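You operate a simulated robot arm through the tools that you are given. There is no shell and no other tool.

The job below is to be done with a simulated robot arm. You get a single attempt, and the scene is never put back.

JOB
Cover the screw press stack with the pale cover board and blue block, slide in, wedge, wind to mark 1.
Fine: board handle on the tray handle's side, block on the board's middle; burst no edge; the other blocks, the dark cover board and the tin jug stay.

Only the result counts: the job must be done as asked and must still hold three seconds after the hand-in. Knocking over, shifting, dropping, spilling or breaking anything else fails it. A push-on lid holds only when it is set on centred and level and pressed home; a screw cap is set on level and turned clockwise until tight.

ROBOT AND FRAMES
A 6-joint arm with a two-finger gripper, fixed in place. Base frame: the origin is on the floor under the middle of its stand, x ahead of it, y to its left, z up. Readings come in mm, degrees, newtons and seconds.
With the tool pointing down near the work surface it reaches from about 120 to 900 mm from the base axis. Its first joint turns from -166.0 to 166.0 degrees. Payload 3.43 kg.
Tool frame: the origin (TCP) lies between the finger pads and is the grasp point; the fingertips stand 20 mm ahead of it; z points along the fingers, y is the line along which they close. The gripper opens to 190 mm; its body begins 248 mm behind the TCP.
Orientation is told as [roll, pitch, yaw] about the base's x, y, z axes, in that order, counted from this pose: with the fingers straight down and closing along the base's y, the tool's x points along the base's -x, its y along +y and its z along -z.

CONTROLS
- The arm moves only by the tool drive_tool. Its argument "plan" is a list of rows, each an object of numbers (a shift or turn left out is 0, a gripper value left out holds the last): "ax", "ay", "az": the turn, a rotation vector about the base's x, y, z in units of 6 degrees (1.0 is 6 degrees); "x", "y", "z": the shift along the base's x, y, z in units of 25 mm (1.0 is 25 mm); "jaw": the closure, from 0 (fully open) to 1 (shut). In form: [{"ax": .., "ay": .., "az": .., "x": .., "y": .., "z": .., "jaw": ..}, ...]. A call has 1 to 20 rows; each row shifts and turns the commanded pose from where the row before left it. A call with a number of a shift or a turn outside -1 to 1 is refused whole. A row lasts 0.2 s, in which the tool goes at most 50 mm and 8.6 degrees; a call with a longer step from one row to the next is refused whole, and so is a gripper value outside its range. A pose out of reach is approached as far as the arm can. The call stops where the force on the tool passes 80 N (or 10 N more than at its start, if that is more) or the arm is blocked; 0.2 s more then pass. The fingers move at their own pace (about 153 mm/s each) and stop on an object; they squeeze with about 44 N. The grip force told is the motor's: it shows also when the fingers shut on nothing. Time passes only in rows, and 0.2 s behind the last, so rows that do not move let the fingers close. It gives the time, the measured TCP pose, the force on the tool (base axes), the opening and the grip force at its end, in the units of the frame above (readings bear some noise), with the torque about the TCP (base axes, N m) and any sound that the robot's microphone picked up, and new pictures: "show" is both (left out), scene, wrist or none.
- Cameras (640 x 400 px; columns grow to the right, rows downward): "scene" is fixed at [400, 501.1, 1660]; the picture's right is [-0.82, -0.57, 0.00], its down [-0.25, 0.36, -0.90] and it looks along [0.52, -0.73, -0.44] (base axes); focal length 214 px, centre (320, 200). "wrist" rides on the gripper at [71, -9, -288] in the tool frame; the picture's right is [0.12, 0.99, 0.00], its down [-0.96, 0.12, -0.25] and it looks along [-0.25, 0.03, 0.97] (tool axes); focal length 261 px, centre (320, 200). There is no depth. A picture from a camera that has moved, and an enlarged one, comes with that camera's place and axes in the base frame and with its lens.
- move_column(by): moves the trunk up (or, below 0, down) by that many mm; the arm rides with it, the base frame stays. It gives what a move gives, with no picture.
- close_up(camera, box): a new picture of the part [left, top, right, bottom] of that camera's present view, enlarged. It takes no simulated time.
- job_done(): hands the job in; it is judged then, once.

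Places have to be worked out from the pictures, the camera data and where the tool is seen. Open the gripper and draw the arm clear of the work before you hand the job in, unless the task says otherwise.

The tools are called after "Request:" as a command line: name --argument value ..., lists and objects as JSON in quotes. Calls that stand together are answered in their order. drive_tool: Moves the arm, as the interface text tells. Its arguments: {"type":"object","properties":{"plan":{"type":"array","items":{"type":"object","properties":{"ax":{"type":"number"},"ay":{"type":"number"},"az":{"type":"number"},"x":{"type":"number"},"y":{"type":"number"},"z":{"type":"number"},"jaw":{"type":"number"}}}},"show":{"type":"string","enum":["both","scene","wrist","none"]}},"required":["plan"]} The other tools are called the same way: move_column (by) moves the trunk up or down; close_up (camera, box) takes an enlarged picture of a part of a camera's view; job_done () hands the job in.

At the start:

```text
t: 0.0
tcp_pos: [489.4, 148.7, 1614.1]
tool_rot: [0.0, 0.0, -0.1]
wrist_force: [-0.2, 0.1, 0.2]
moment: [0.02, 0.02, -0.01]
width: 190.2
grip_force: 0.1
trunk travel left (down, up): [-375.0, 65.0]
```

scene: 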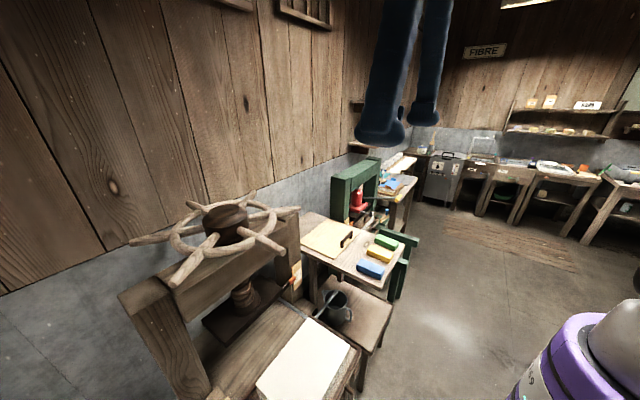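
wrist: 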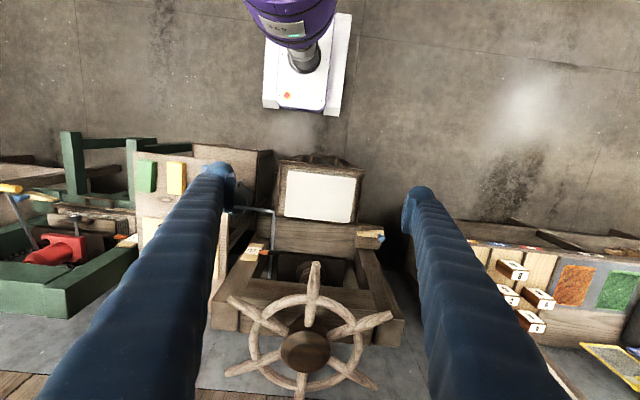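

I start by looking closer at the scene and wrist views to identify the press, tray, boards, blocks and the wedge.

Request:
close_up --camera "scene" --box '[260, 200, 460, 325]'

Request:
close_up --camera "scene" --box '[100, 180, 420, 400]'

Request:
close_up --camera "wrist" --box '[200, 140, 440, 290]'

Request:
close_up --camera "wrist" --box '[0, 120, 240, 270]'

```text
3.20 times, centred on (360, 262) of scene
camera zoom: at [400.0, 501.1, 1660.0], right [-0.82, -0.57, 0.0], down [-0.25, 0.36, -0.9], along [0.52, -0.73, -0.44], focal length 686 px, centre (192, 0)
```

zoom: 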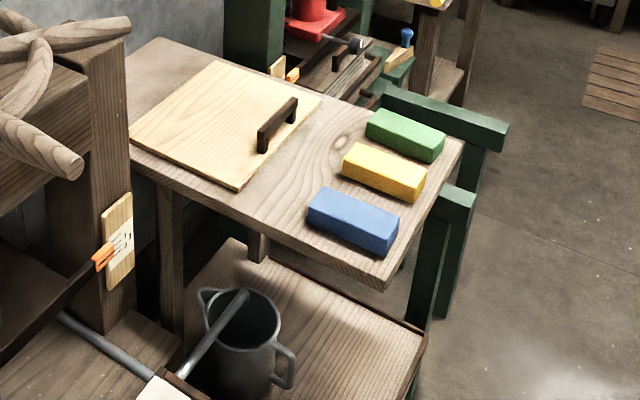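

```text
1.82 times, centred on (260, 290) of scene
camera zoom: at [400.0, 501.1, 1660.0], right [-0.82, -0.57, 0.0], down [-0.25, 0.36, -0.9], along [0.52, -0.73, -0.44], focal length 390 px, centre (429, 36)
```

zoom: 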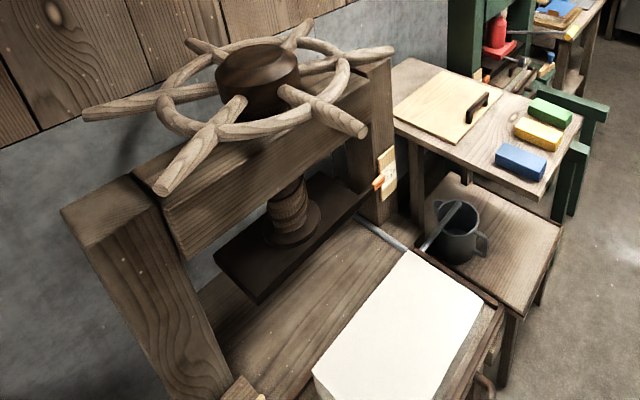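

```text
2.67 times, centred on (320, 215) of wrist
camera zoom: at [418.2, 139.1, 1901.0], right [-0.12, 0.99, 0.0], down [0.96, 0.11, 0.25], along [0.25, 0.03, -0.97], focal length 695 px, centre (320, 160)
```

zoom: 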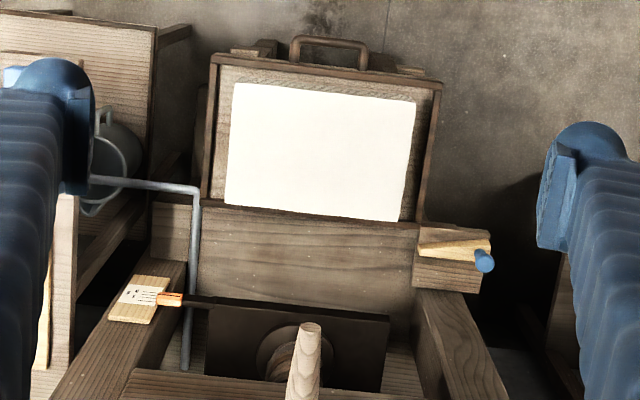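

```text
2.67 times, centred on (120, 195) of wrist
camera zoom: at [418.2, 139.1, 1901.0], right [-0.12, 0.99, 0.0], down [0.96, 0.11, 0.25], along [0.25, 0.03, -0.97], focal length 695 px, centre (853, 213)
```

zoom: 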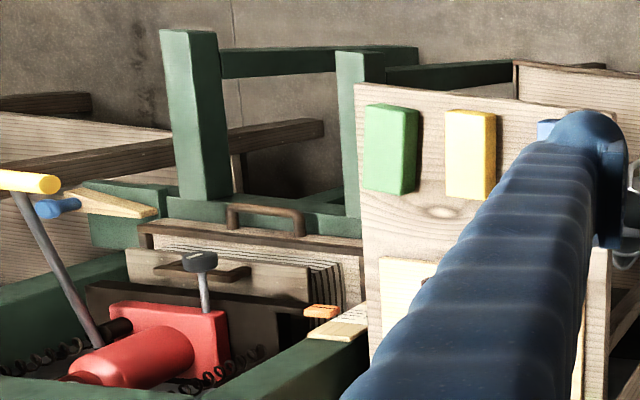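

The screw press is straight ahead (paper stack top near x 600–806, y 20–324, z≈765) and the side table with boards and blocks is to the −y side. I move the wrist camera over the side table at height to look at it.

Request:
drive_tool --plan '[{"y": -1}, {"y": -1}, {"y": -1}, {"y": -1}, {"y": -1}, {"y": -1}, {"y": -1}, {"y": -1}, {"y": -1}, {"y": -1}, {"y": -1}, {"y": -1}, {"y": -1}, {"y": -1}, {"y": -1}, {"y": -1}, {"y": -1}, {"y": -1}, {"y": -1}, {"y": -1}]' --show "both"

```text
t: 4.2
tcp_pos: [490.7, -352.1, 1613.6]
tool_rot: [-0.1, 0.0, -0.1]
wrist_force: [-0.1, -0.4, -0.7]
moment: [0.09, 0.02, 0.02]
width: 190.0
grip_force: 0.0
trunk travel left (down, up): [-375.0, 65.0]
camera wrist: at [419.7, -361.8, 1900.5], right [-0.12, 0.99, 0.0], down [0.96, 0.11, 0.25], along [0.25, 0.03, -0.97], focal length 261 px, centre (320, 200)
```

scene: 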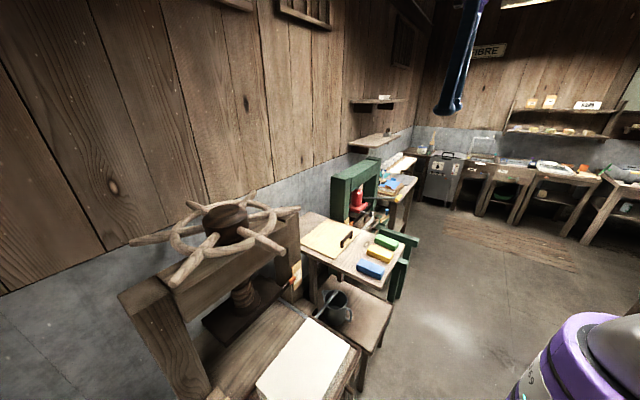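
wrist: 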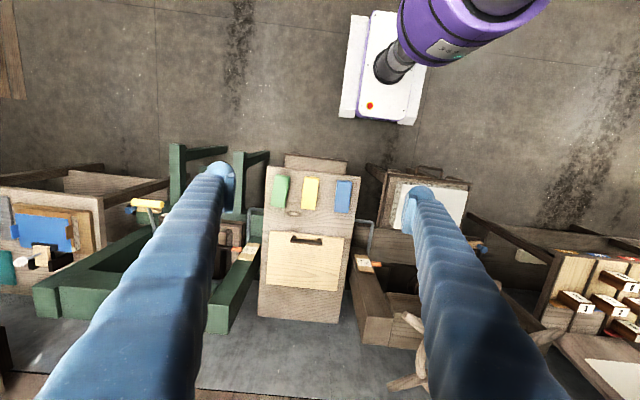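

The pale board with its handle (on its −x edge) and the three blocks are in view; I zoom in on them and on the press.

Request:
close_up --camera "wrist" --box '[240, 150, 400, 250]'

Request:
close_up --camera "wrist" --box '[240, 225, 400, 325]'

Request:
close_up --camera "wrist" --box '[340, 150, 500, 250]'

Request:
close_up --camera "wrist" --box '[0, 150, 240, 300]'

```text
4.00 times, centred on (320, 200) of wrist
camera zoom: at [419.7, -361.8, 1900.5], right [-0.12, 0.99, 0.0], down [0.96, 0.11, 0.25], along [0.25, 0.03, -0.97], focal length 1043 px, centre (320, 200)
```

zoom: 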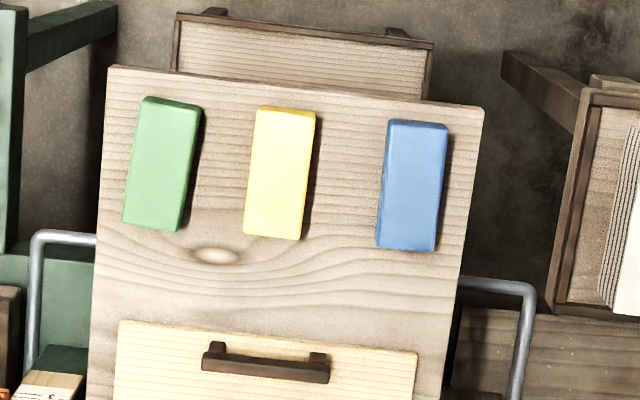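

```text
4.00 times, centred on (320, 275) of wrist
camera zoom: at [419.7, -361.8, 1900.5], right [-0.12, 0.99, 0.0], down [0.96, 0.11, 0.25], along [0.25, 0.03, -0.97], focal length 1043 px, centre (320, -100)
```

zoom: 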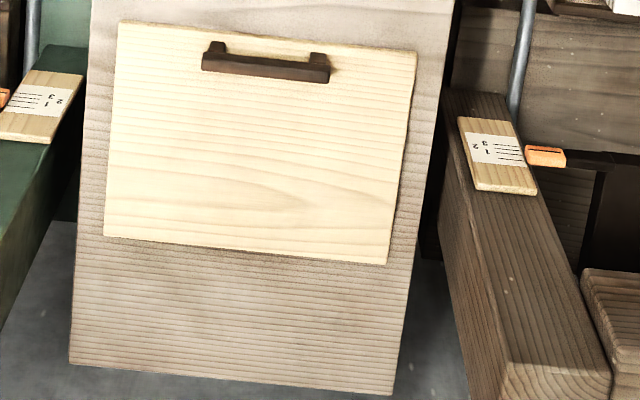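

```text
4.00 times, centred on (420, 200) of wrist
camera zoom: at [419.7, -361.8, 1900.5], right [-0.12, 0.99, 0.0], down [0.96, 0.11, 0.25], along [0.25, 0.03, -0.97], focal length 1043 px, centre (-80, 200)
```

zoom: 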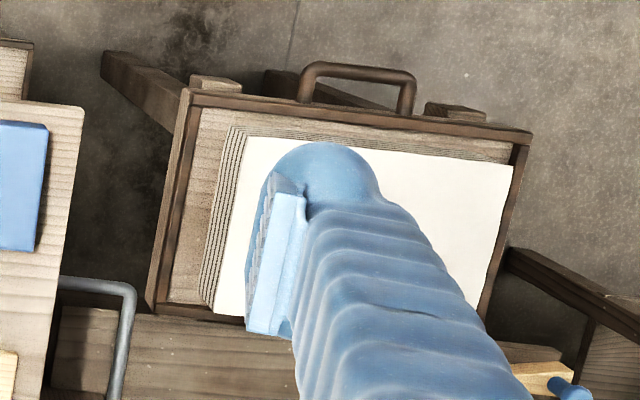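

```text
2.67 times, centred on (120, 225) of wrist
camera zoom: at [419.7, -361.8, 1900.5], right [-0.12, 0.99, 0.0], down [0.96, 0.11, 0.25], along [0.25, 0.03, -0.97], focal length 695 px, centre (853, 133)
```

zoom: 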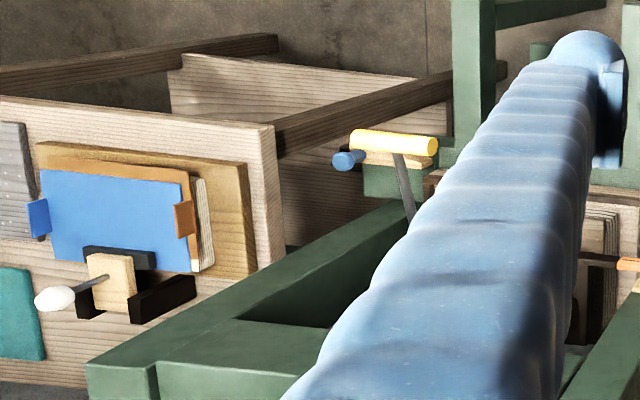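

The side table is aligned with the base axes; the pale board's handle is near (832, −365, ~950), blue block near (640, −245). Before grasping anything I look at the press front, so I go back over to y≈150 and lower while tilting the camera to look under the wheel.

Request:
drive_tool --plan '[{"y": 1, "z": -1}, {"y": 1, "z": -1}, {"y": 1, "z": -1}, {"y": 1, "z": -1}, {"y": 1, "z": -1}, {"y": 1, "z": -1}, {"y": 1, "z": -1}, {"y": 1, "z": -1}, {"y": 1, "z": -1}, {"y": 1, "z": -1}, {"y": 1, "z": -1}, {"y": 1, "z": -1}, {"y": 1, "ay": -1}, {"y": 1, "ay": -1}, {"y": 1, "ay": -1}, {"y": 1, "ay": -1}, {"y": 1, "ay": -1}, {"y": 1, "ay": -1}, {"y": 1}, {"y": 1}]' --show "both"

```text
t: 8.4
tcp_pos: [518.0, 159.5, 1350.2]
tool_rot: [0.1, -36.1, -0.1]
wrist_force: [-0.5, 0.9, 0.2]
moment: [-0.03, 0.02, -0.01]
width: 189.6
grip_force: 0.1
out of reach, approached as far as the arm can: row 17, 18
trunk travel left (down, up): [-375.0, 65.0]
camera wrist: at [291.0, 150.1, 1539.7], right [-0.09, 0.99, -0.07], down [0.63, 0.11, 0.77], along [0.77, 0.03, -0.64], focal length 261 px, centre (320, 200)
```

scene: 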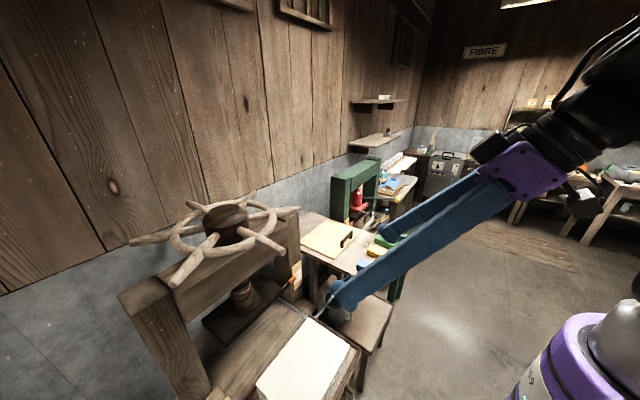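
wrist: 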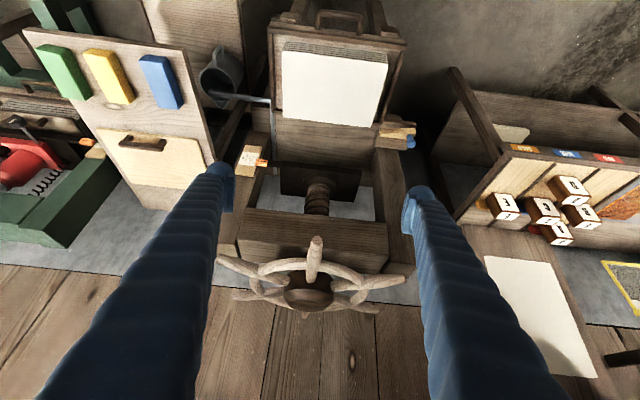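

The press front is now visible (picture is upside down); I zoom on the wedge, the scale, and the screw/platen.

Request:
close_up --camera "wrist" --box '[350, 100, 446, 160]'

Request:
close_up --camera "wrist" --box '[215, 130, 311, 190]'

Request:
close_up --camera "wrist" --box '[210, 80, 434, 220]'

Request:
close_up --camera "wrist" --box '[180, 0, 404, 140]'

Request:
close_up --camera "wrist" --box '[200, 180, 424, 320]'

```text
6.67 times, centred on (398, 130) of wrist
camera zoom: at [291.0, 150.1, 1539.7], right [-0.09, 0.99, -0.07], down [0.63, 0.11, 0.77], along [0.77, 0.03, -0.64], focal length 1738 px, centre (-200, 667)
```

zoom: 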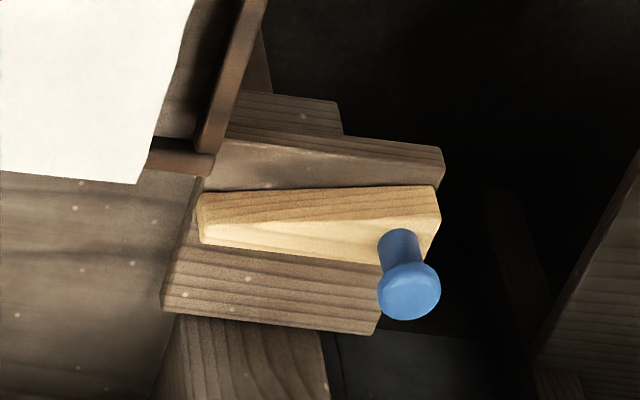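

```text
6.67 times, centred on (263, 160) of wrist
camera zoom: at [291.0, 150.1, 1539.7], right [-0.09, 0.99, -0.07], down [0.63, 0.11, 0.77], along [0.77, 0.03, -0.64], focal length 1738 px, centre (700, 467)
```

zoom: 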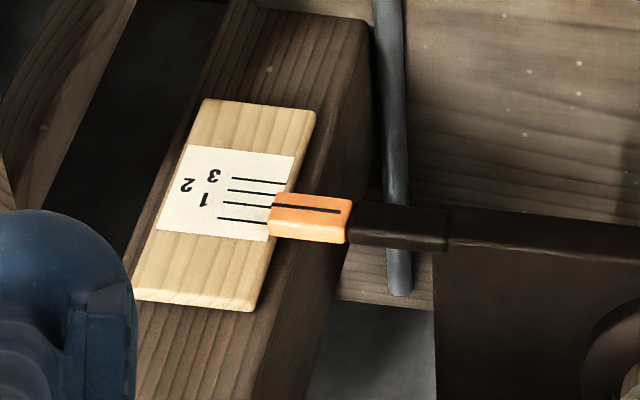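

```text
2.86 times, centred on (322, 150) of wrist
camera zoom: at [291.0, 150.1, 1539.7], right [-0.09, 0.99, -0.07], down [0.63, 0.11, 0.77], along [0.77, 0.03, -0.64], focal length 745 px, centre (314, 343)
```

zoom: 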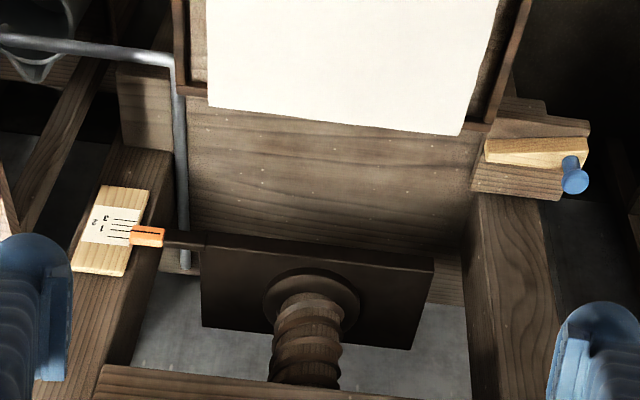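

```text
2.86 times, centred on (292, 70) of wrist
camera zoom: at [291.0, 150.1, 1539.7], right [-0.09, 0.99, -0.07], down [0.63, 0.11, 0.77], along [0.77, 0.03, -0.64], focal length 745 px, centre (400, 571)
```

zoom: 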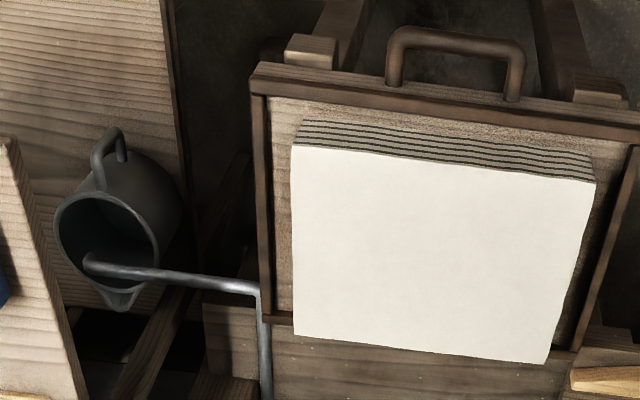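

```text
2.86 times, centred on (312, 250) of wrist
camera zoom: at [291.0, 150.1, 1539.7], right [-0.09, 0.99, -0.07], down [0.63, 0.11, 0.77], along [0.77, 0.03, -0.64], focal length 745 px, centre (343, 57)
```

zoom: 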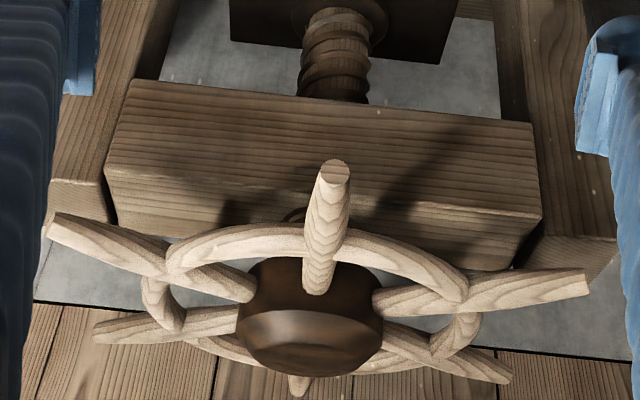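

The wedge with its upright blue knob sits on a bracket at the +y front corner (≈(857, 484, 754)), and the scale/pointer is at the −y post. I straighten the tool and move over the +y side for a top view of the wedge and slot.

Request:
drive_tool --plan '[{"ay": 1, "x": 0.5, "y": 1, "z": -0.5}, {"ay": 1, "x": 0.5, "y": 1, "z": -0.5}, {"ay": 1, "x": 0.5, "y": 1, "z": -0.5}, {"ay": 1, "x": 0.5, "y": 1, "z": -0.5}, {"ay": 1, "x": 0.5, "y": 1, "z": -0.5}, {"ay": 1, "x": 0.5, "y": 1, "z": -0.5}, {"x": 0.5, "y": 1, "z": -1}, {"x": 0.5, "y": 1, "z": -1}, {"x": 0.5, "y": 1, "z": -1}, {"x": 0.5, "y": 1, "z": -1}, {"x": 0.5, "y": 1, "z": -1}]' --show "both"

```text
t: 10.8
tcp_pos: [657.7, 436.5, 1147.4]
tool_rot: [0.0, -0.1, -0.1]
wrist_force: [1.2, 0.2, -0.4]
moment: [-0.04, 0.05, -0.03]
width: 190.1
grip_force: 0.1
trunk travel left (down, up): [-375.0, 65.0]
camera wrist: at [587.0, 428.2, 1434.7], right [-0.12, 0.99, 0.0], down [0.96, 0.11, 0.25], along [0.25, 0.03, -0.97], focal length 261 px, centre (320, 200)
```

scene: 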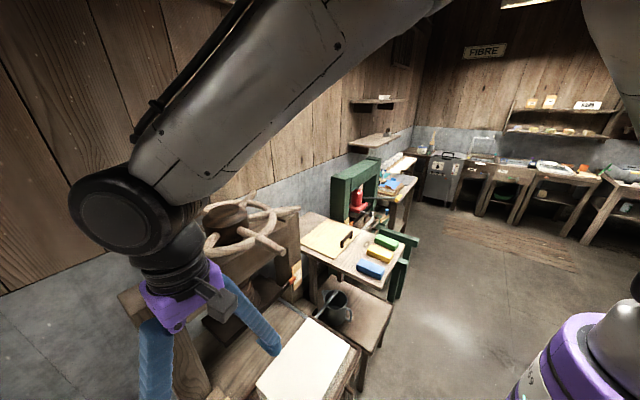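
wrist: 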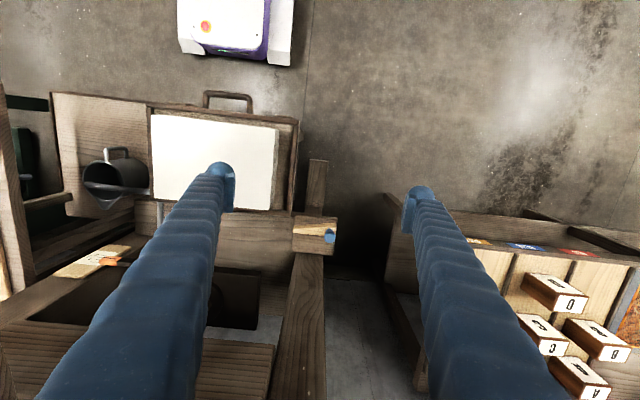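

Request:
close_up --camera "wrist" --box '[270, 190, 366, 250]'

Request:
close_up --camera "wrist" --box '[130, 80, 354, 220]'

Request:
close_up --camera "wrist" --box '[30, 220, 190, 320]'

```text
6.67 times, centred on (318, 220) of wrist
camera zoom: at [587.0, 428.2, 1434.7], right [-0.12, 0.99, 0.0], down [0.96, 0.11, 0.25], along [0.25, 0.03, -0.97], focal length 1738 px, centre (333, 67)
```

zoom: 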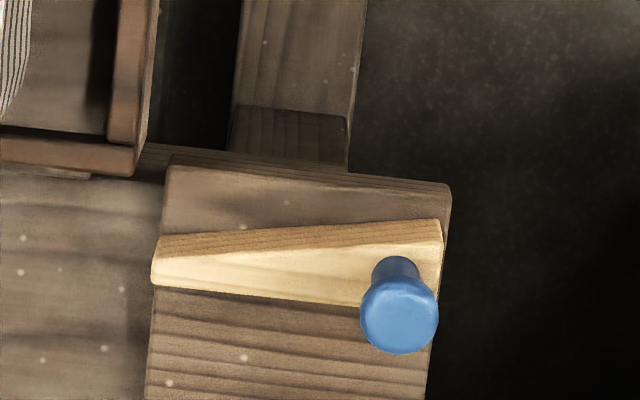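

```text
2.86 times, centred on (242, 150) of wrist
camera zoom: at [587.0, 428.2, 1434.7], right [-0.12, 0.99, 0.0], down [0.96, 0.11, 0.25], along [0.25, 0.03, -0.97], focal length 745 px, centre (543, 343)
```

zoom: 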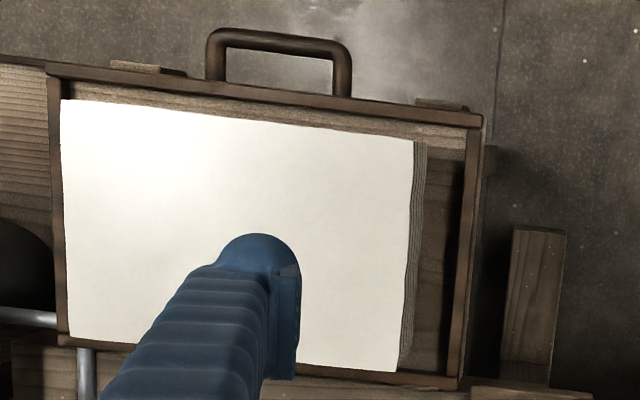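

```text
4.00 times, centred on (110, 270) of wrist
camera zoom: at [587.0, 428.2, 1434.7], right [-0.12, 0.99, 0.0], down [0.96, 0.11, 0.25], along [0.25, 0.03, -0.97], focal length 1043 px, centre (1160, -80)
```

zoom: 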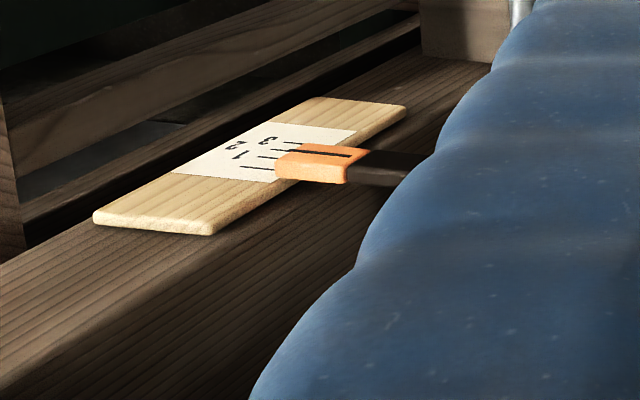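

The wedge tapers toward −y and rests on a ledge at y≈383–506, x≈841–876, knob upright; the tray (y −15…371, x 565…824) has to slide ~310 mm in +x, then the wedge goes −y behind it. Now I go for the pale board: retreat to x≈600, swing to y≈−365 and yaw the tool 90° so the fingers close along x on the bar handle.

Request:
drive_tool --plan '[{"x": -1, "z": 1}, {"x": -1, "z": 1}, {"x": -0.3, "y": -1, "z": 1}, {"y": -1}, {"y": -1}, {"y": -1}, {"y": -1}, {"y": -1}, {"y": -1}, {"y": -1}, {"y": -1}, {"y": -1}, {"y": -1}, {"y": -1}, {"y": -1}, {"y": -1}, {"y": -1}, {"y": -1}, {"y": -1}, {"y": -1}]' --show "none"

Request:
drive_tool --plan '[{"y": -1, "az": -1}, {"y": -1, "az": -1}, {"y": -1, "az": -1}, {"y": -1, "az": -1}, {"y": -1, "az": -1}, {"y": -1, "az": -1}, {"y": -1, "az": -1}, {"y": -1, "az": -1}, {"y": -1, "az": -1}, {"y": -1, "az": -1}, {"y": -1, "az": -1}, {"y": -1, "az": -1}, {"y": -1, "az": -1}, {"y": -1, "az": -1}, {"x": 1, "az": -1}, {"x": 1}, {"x": 1}, {"x": 1}]' --show "both"

```text
t: 15.0
tcp_pos: [598.3, -16.0, 1221.4]
tool_rot: [0.0, -0.1, -0.1]
wrist_force: [0.8, -0.5, 0.2]
moment: [0.0, -0.01, 0.01]
width: 190.0
grip_force: 0.0
trunk travel left (down, up): [-375.0, 65.0]
```

```text
t: 18.8
tcp_pos: [699.0, -365.9, 1222.1]
tool_rot: [-0.2, -0.1, -90.1]
wrist_force: [1.0, -0.3, 0.2]
moment: [-0.08, 0.02, -0.02]
width: 190.2
grip_force: 0.0
trunk travel left (down, up): [-375.0, 65.0]
camera wrist: at [691.0, -295.5, 1508.5], right [0.99, 0.12, 0.0], down [0.11, -0.96, 0.25], along [0.03, -0.25, -0.97], focal length 261 px, centre (320, 200)
```

scene: 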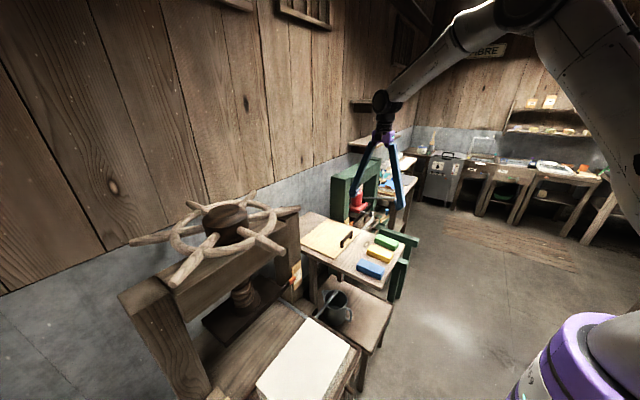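
wrist: 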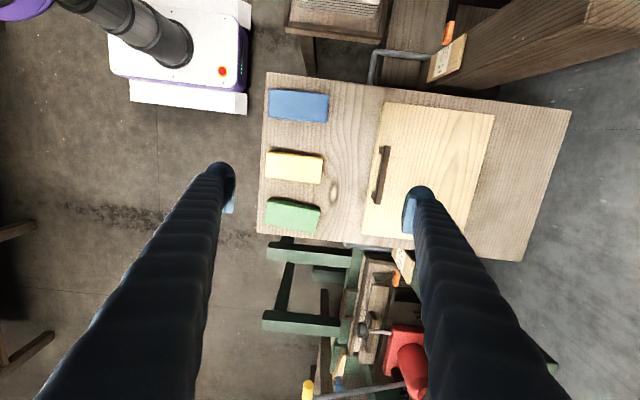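

Request:
close_up --camera "wrist" --box '[340, 90, 500, 190]'

Request:
close_up --camera "wrist" --box '[340, 140, 436, 200]'

Request:
close_up --camera "scene" --box '[290, 205, 400, 274]'

```text
4.00 times, centred on (420, 140) of wrist
camera zoom: at [691.0, -295.5, 1508.5], right [0.99, 0.12, 0.0], down [0.11, -0.96, 0.25], along [0.03, -0.25, -0.97], focal length 1043 px, centre (-80, 440)
```

zoom: 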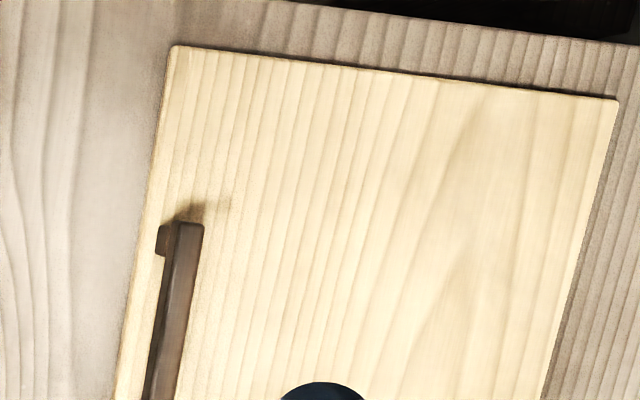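

```text
6.67 times, centred on (388, 170) of wrist
camera zoom: at [691.0, -295.5, 1508.5], right [0.99, 0.12, 0.0], down [0.11, -0.96, 0.25], along [0.03, -0.25, -0.97], focal length 1738 px, centre (-133, 400)
```

zoom: 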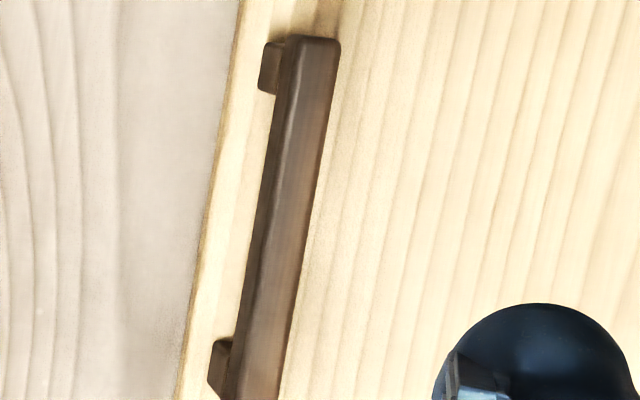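

```text
5.80 times, centred on (345, 240) of scene
camera zoom: at [400.0, 501.1, 1660.0], right [-0.82, -0.57, 0.0], down [-0.25, 0.36, -0.9], along [0.52, -0.73, -0.44], focal length 1243 px, centre (175, -29)
```

zoom: 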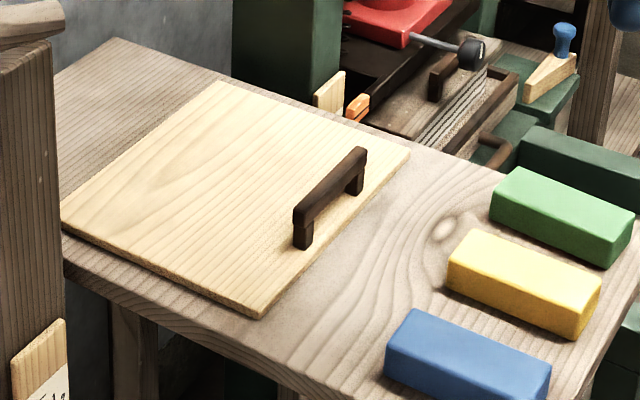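

The board top is near z≈911 with x 820–1060, y −516…−212, handle bar centred near (832, −362, ~945). I half-close the jaw and move above the handle, staying at z≈1040 to verify alignment.

Request:
drive_tool --plan '[{"x": 1, "z": -0.5, "jaw": 0.5}, {"x": 1, "z": -1}, {"x": 1, "z": -1}, {"x": 1, "z": -1}, {"x": 1, "z": -1}, {"x": 0.3, "y": 0.15, "z": -1}, {"z": -1}, {"z": -0.8}]' --show "both"

```text
t: 20.6
tcp_pos: [830.5, -362.3, 1040.2]
tool_rot: [0.0, -0.2, -90.1]
wrist_force: [-0.4, -0.4, 0.1]
moment: [-0.01, 0.04, 0.01]
width: 94.9
grip_force: 0.0
trunk travel left (down, up): [-375.0, 65.0]
camera wrist: at [822.0, -291.7, 1326.7], right [0.99, 0.12, 0.0], down [0.11, -0.96, 0.25], along [0.03, -0.25, -0.97], focal length 261 px, centre (320, 200)
```

scene: 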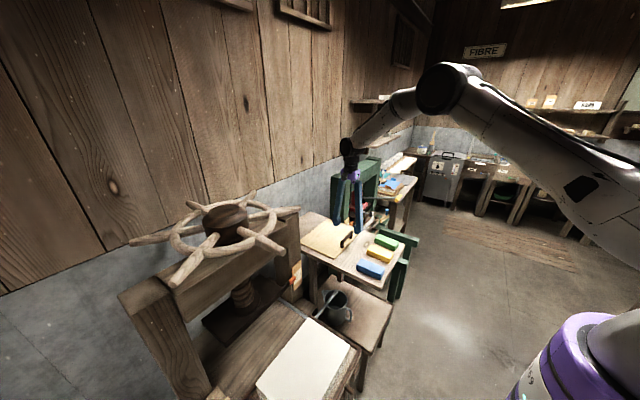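
wrist: 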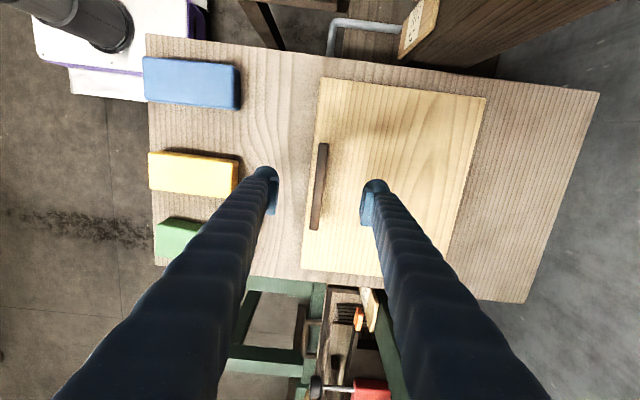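

Reach is fine here and the bar sits between the fingers about 2 mm toward −x. I descend most of the way and check again.

Request:
drive_tool --plan '[{"x": -0.08, "y": -0.1, "z": -1}, {"z": -1}, {"z": -0.6}]' --show "both"

Request:
close_up --camera "wrist" --box '[240, 130, 400, 230]'

Request:
close_up --camera "scene" --box '[300, 180, 396, 240]'

```text
t: 21.4
tcp_pos: [828.5, -364.9, 974.7]
tool_rot: [-0.1, -0.1, -90.1]
wrist_force: [0.4, -0.8, -0.6]
moment: [-0.02, 0.02, -0.04]
width: 94.6
grip_force: 0.1
trunk travel left (down, up): [-375.0, 65.0]
camera wrist: at [819.8, -293.4, 1260.7], right [0.99, 0.12, 0.0], down [0.11, -0.96, 0.25], along [0.03, -0.25, -0.97], focal length 261 px, centre (320, 200)
```

scene: 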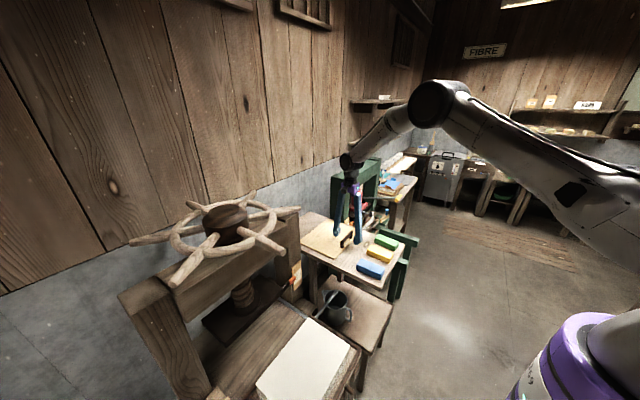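
wrist: 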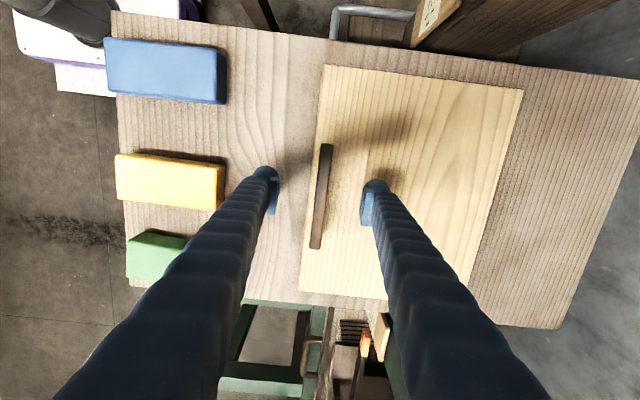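

```text
4.00 times, centred on (320, 180) of wrist
camera zoom: at [819.8, -293.4, 1260.7], right [0.99, 0.12, 0.0], down [0.11, -0.96, 0.25], along [0.03, -0.25, -0.97], focal length 1043 px, centre (320, 280)
```

zoom: 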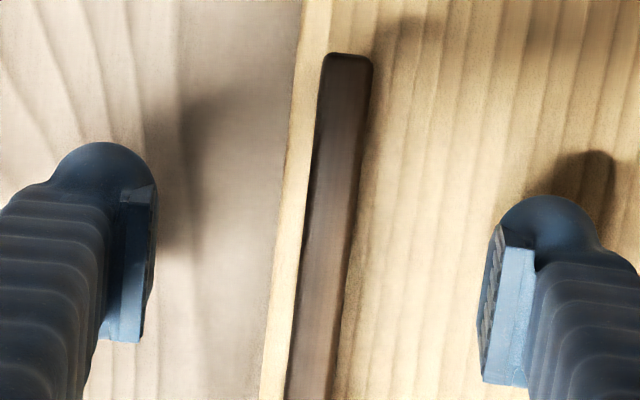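

```text
6.67 times, centred on (348, 210) of scene
camera zoom: at [400.0, 501.1, 1660.0], right [-0.82, -0.57, 0.0], down [-0.25, 0.36, -0.9], along [0.52, -0.73, -0.44], focal length 1430 px, centre (133, 133)
```

zoom: 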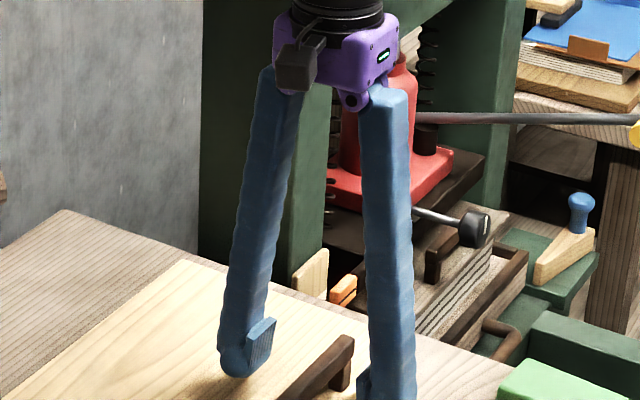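

The bar is centred between the fingers; I descend 31 mm and close on it.

Request:
drive_tool --plan '[{"z": -0.6}, {"z": -0.64}, {}, {"jaw": 1}, {"jaw": 1}, {"jaw": 1}, {"jaw": 1}]' --show "both"

Request:
close_up --camera "scene" --box '[300, 190, 396, 250]'

Request:
close_up --camera "wrist" --box '[240, 130, 400, 230]'

```text
t: 23.0
tcp_pos: [822.1, -362.8, 951.6]
tool_rot: [0.2, -0.2, -90.2]
wrist_force: [-31.2, -4.6, 68.9]
moment: [-0.43, -1.65, 0.05]
width: 10.7
grip_force: 43.8
trunk travel left (down, up): [-375.0, 65.0]
camera wrist: at [812.7, -292.4, 1238.1], right [0.99, 0.12, 0.0], down [0.11, -0.96, 0.25], along [0.03, -0.25, -0.97], focal length 261 px, centre (320, 200)
```

scene: 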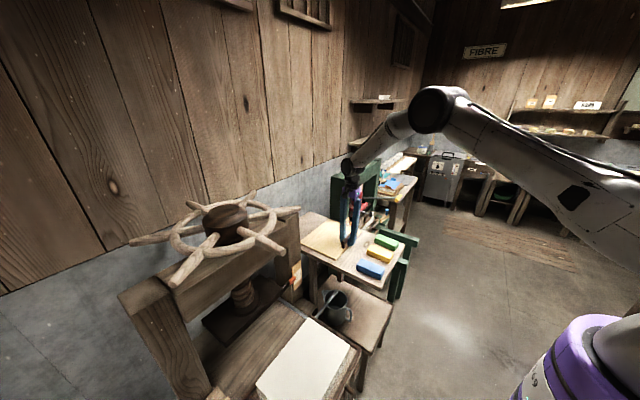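
wrist: 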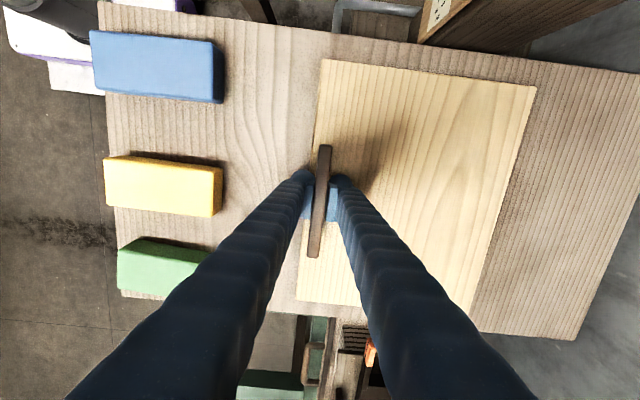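

```text
6.67 times, centred on (348, 220) of scene
camera zoom: at [400.0, 501.1, 1660.0], right [-0.82, -0.57, 0.0], down [-0.25, 0.36, -0.9], along [0.52, -0.73, -0.44], focal length 1430 px, centre (133, 67)
```

zoom: 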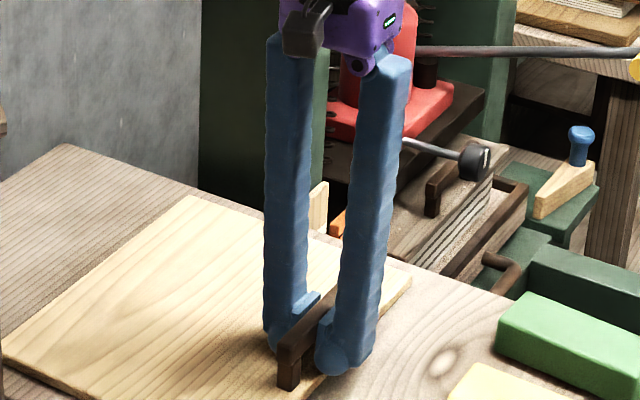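

```text
4.00 times, centred on (320, 180) of wrist
camera zoom: at [812.7, -292.4, 1238.1], right [0.99, 0.12, 0.0], down [0.11, -0.96, 0.25], along [0.03, -0.25, -0.97], focal length 1043 px, centre (320, 280)
```

zoom: 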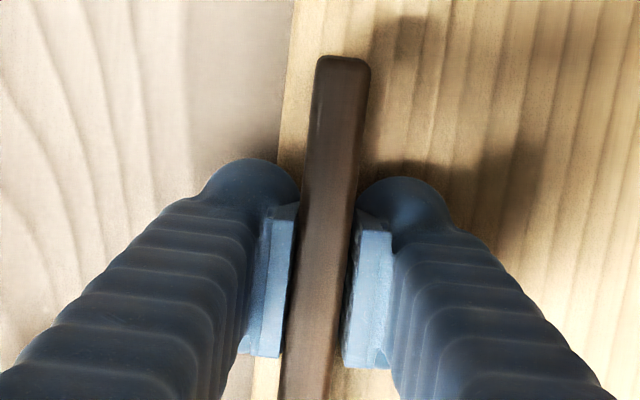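

The bar is gripped (10.7 mm width, 44 N) with fingertips on the board. I lift gently and look at how level the board hangs.

Request:
drive_tool --plan '[{"z": 0.3, "x": -0.2}, {"z": 0.4}, {"z": 0.5}, {"z": 0.5}, {"z": 0.5}, {}]' --show "both"

Request:
close_up --camera "scene" --box '[280, 190, 408, 270]'

```text
t: 24.4
tcp_pos: [824.2, -366.4, 999.5]
tool_rot: [0.0, 0.1, -90.1]
wrist_force: [0.3, 0.0, -4.0]
moment: [0.03, 0.36, 0.03]
width: 8.9
grip_force: 42.8
trunk travel left (down, up): [-375.0, 65.0]
camera wrist: at [816.2, -295.3, 1285.5], right [0.99, 0.12, 0.0], down [0.11, -0.96, 0.25], along [0.03, -0.25, -0.97], focal length 261 px, centre (320, 200)
```

scene: 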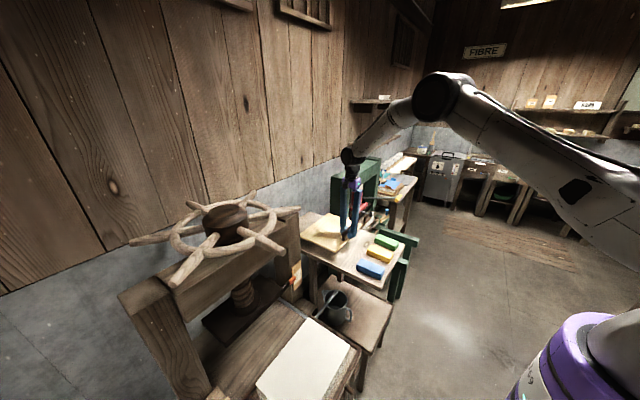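
wrist: 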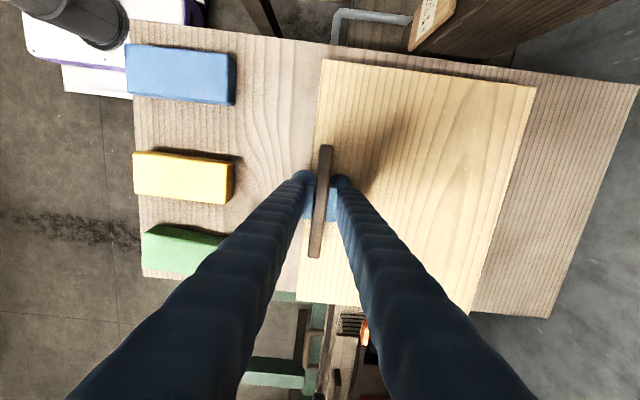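

```text
5.00 times, centred on (344, 230) of scene
camera zoom: at [400.0, 501.1, 1660.0], right [-0.82, -0.57, 0.0], down [-0.25, 0.36, -0.9], along [0.52, -0.73, -0.44], focal length 1072 px, centre (200, 50)
```

zoom: 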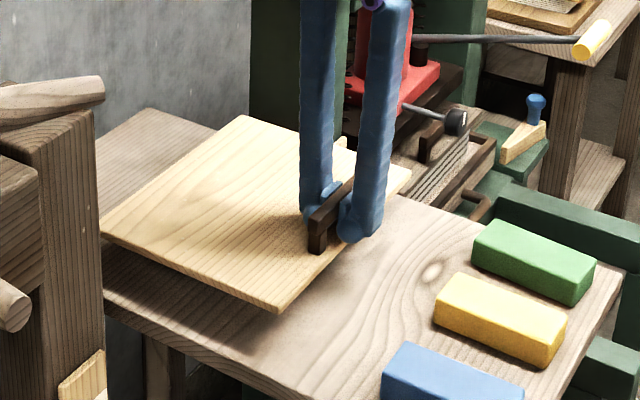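

The board hangs level (≈4 N) and hasn't shifted in the grip; its centre is ~105 mm in +x from the TCP. I lift it to z≈1080, draw it back to x≈600 and swing over to the stack.

Request:
drive_tool --plan '[{"z": 0.8}, {"z": 0.8, "x": -0.4}, {"z": 0.8, "x": -0.8}, {"z": 0.8, "x": -0.9}, {"x": -0.9}, {"x": -0.9}, {"x": -0.9}, {"x": -0.9}, {"x": -0.9}, {"x": -0.9}, {"x": -0.9}, {"x": -0.56}, {}]' --show "both"

```text
t: 27.2
tcp_pos: [599.6, -365.4, 1079.1]
tool_rot: [0.0, -0.2, -90.2]
wrist_force: [0.0, -0.2, -3.1]
moment: [0.0, 0.33, 0.0]
width: 8.9
grip_force: 42.3
trunk travel left (down, up): [-375.0, 65.0]
camera wrist: at [591.2, -294.7, 1366.5], right [0.99, 0.12, 0.0], down [0.11, -0.96, 0.25], along [0.03, -0.25, -0.97], focal length 261 px, centre (320, 200)
```

scene: 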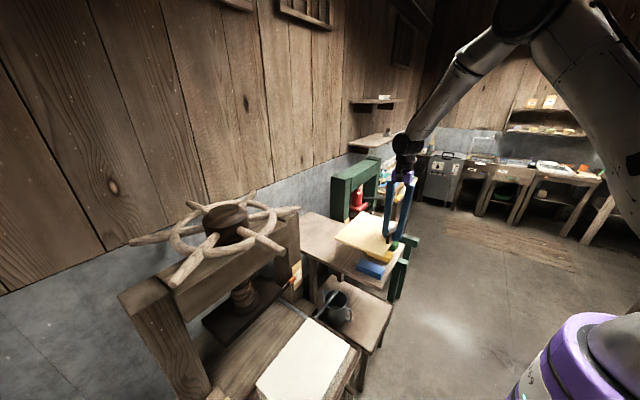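
wrist: 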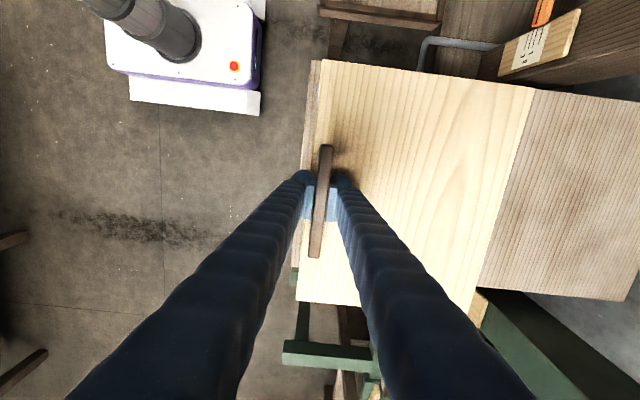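

The board hangs firmly; I swing it +y over the stack, keeping x≈598.

Request:
drive_tool --plan '[{"y": 0.5}, {"y": 1}, {"y": 1}, {"y": 1}, {"y": 1}, {"y": 1}, {"y": 1}, {"y": 1}, {"y": 1}, {"y": 1}, {"y": 1}, {"y": 1}, {"y": 1}, {"y": 1}, {"y": 1}, {"y": 1}, {"y": 1}, {"y": 1}, {"y": 0.5}, {}]' --show "both"

```text
t: 31.4
tcp_pos: [600.8, 86.8, 1079.2]
tool_rot: [-0.1, -0.1, -90.1]
wrist_force: [0.8, 0.2, -2.9]
moment: [-0.04, 0.28, 0.01]
width: 8.9
grip_force: 42.2
trunk travel left (down, up): [-375.0, 65.0]
camera wrist: at [592.5, 156.9, 1366.8], right [0.99, 0.12, 0.0], down [0.11, -0.96, 0.25], along [0.03, -0.25, -0.97], focal length 261 px, centre (320, 200)
```

scene: 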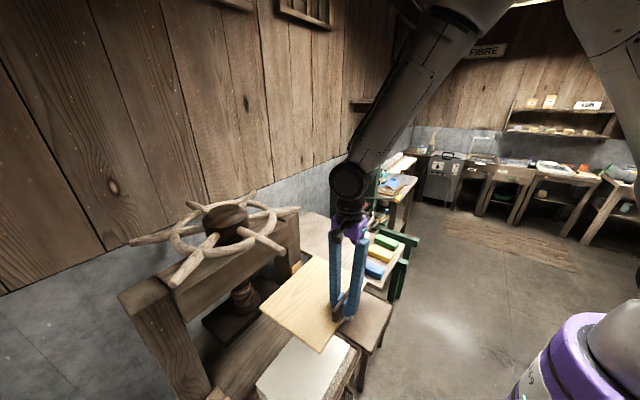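
wrist: 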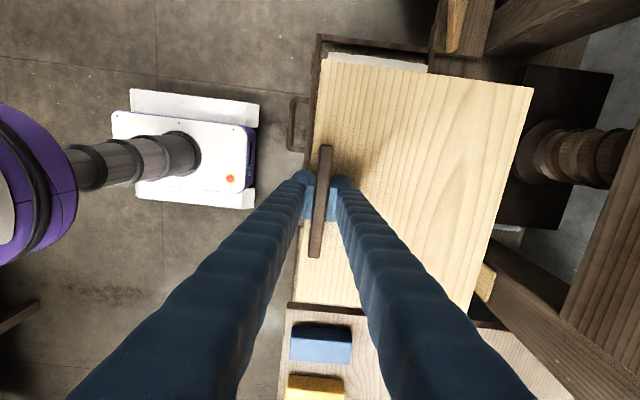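

Request:
close_up --camera "wrist" --box '[280, 25, 440, 125]'

Request:
close_up --camera "wrist" --box '[270, 10, 590, 210]'

```text
4.00 times, centred on (360, 75) of wrist
camera zoom: at [592.5, 156.9, 1366.8], right [0.99, 0.12, 0.0], down [0.11, -0.96, 0.25], along [0.03, -0.25, -0.97], focal length 1043 px, centre (160, 700)
```

zoom: 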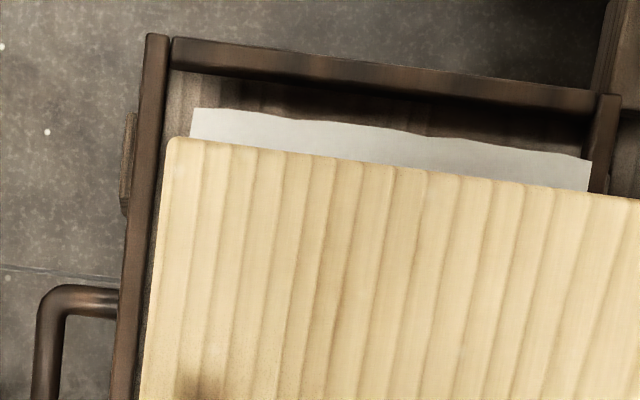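

```text
2.00 times, centred on (430, 110) of wrist
camera zoom: at [592.5, 156.9, 1366.8], right [0.99, 0.12, 0.0], down [0.11, -0.96, 0.25], along [0.03, -0.25, -0.97], focal length 521 px, centre (100, 380)
```

zoom: 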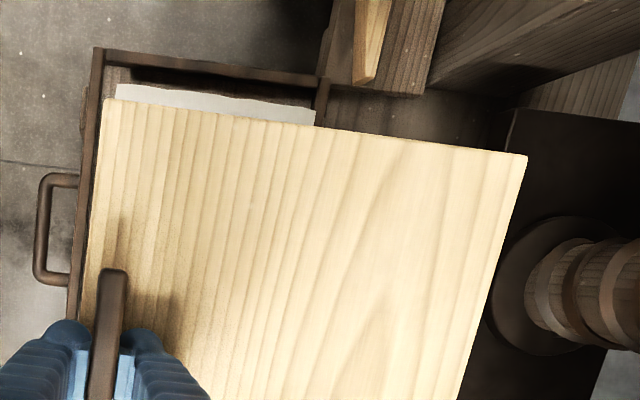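

The stack is now seen at x≈590–801, y≈17–322, tray rim top ≈743. I lower the board over the stack centre (TCP target ≈(591, 168.5)), stopping ~40 mm above first.

Request:
drive_tool --plan '[{"y": 0.6, "x": -0.1, "z": -0.5}, {"y": 0.9, "x": -0.1, "z": -1}, {"y": 0.9, "x": -0.1, "z": -1}, {"y": 0.87, "x": -0.09, "z": -1}, {"z": -1}, {"z": -1}, {"z": -1}, {"z": -1}, {"z": -0.9}, {}]' --show "both"

Request:
close_up --camera "wrist" --box '[270, 10, 590, 210]'

Request:
close_up --camera "scene" --box '[200, 260, 424, 400]'

```text
t: 33.6
tcp_pos: [591.2, 169.6, 871.7]
tool_rot: [0.1, -0.1, -90.0]
wrist_force: [-0.8, -1.0, -2.9]
moment: [0.0, 0.29, 0.01]
width: 8.8
grip_force: 41.9
trunk travel left (down, up): [-375.0, 65.0]
camera wrist: at [581.8, 239.4, 1157.6], right [0.99, 0.12, 0.0], down [0.11, -0.96, 0.25], along [0.03, -0.25, -0.97], focal length 261 px, centre (320, 200)
```

scene: 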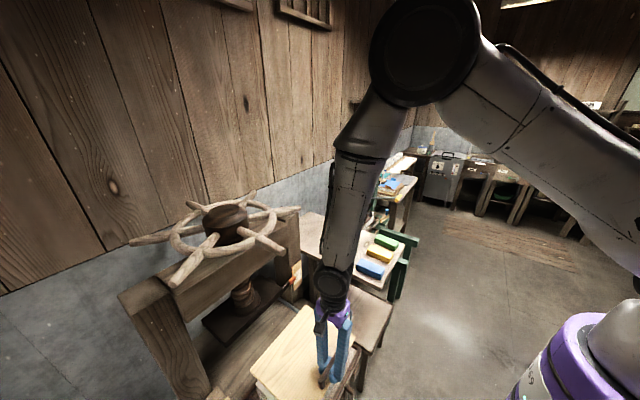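
wrist: 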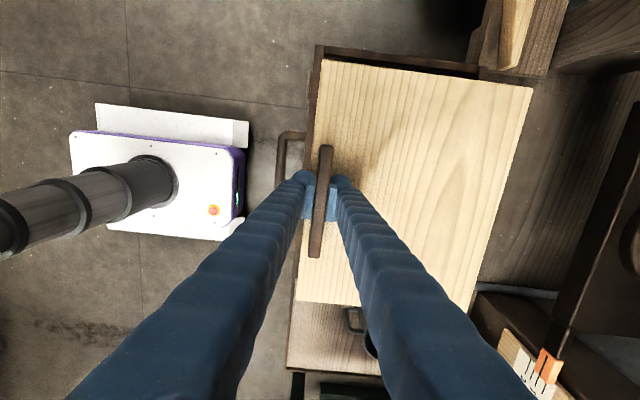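

```text
2.00 times, centred on (430, 110) of wrist
camera zoom: at [581.8, 239.4, 1157.6], right [0.99, 0.12, 0.0], down [0.11, -0.96, 0.25], along [0.03, -0.25, -0.97], focal length 521 px, centre (100, 380)
```

zoom: 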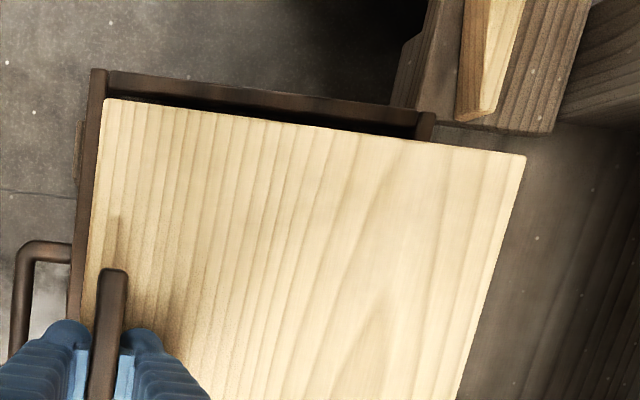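

```text
2.86 times, centred on (312, 330) of scene
camera zoom: at [400.0, 501.1, 1660.0], right [-0.82, -0.57, 0.0], down [-0.25, 0.36, -0.9], along [0.52, -0.73, -0.44], focal length 613 px, centre (343, -171)
```

zoom: 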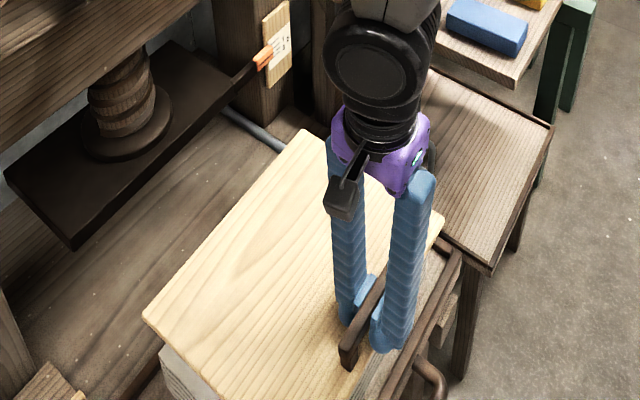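

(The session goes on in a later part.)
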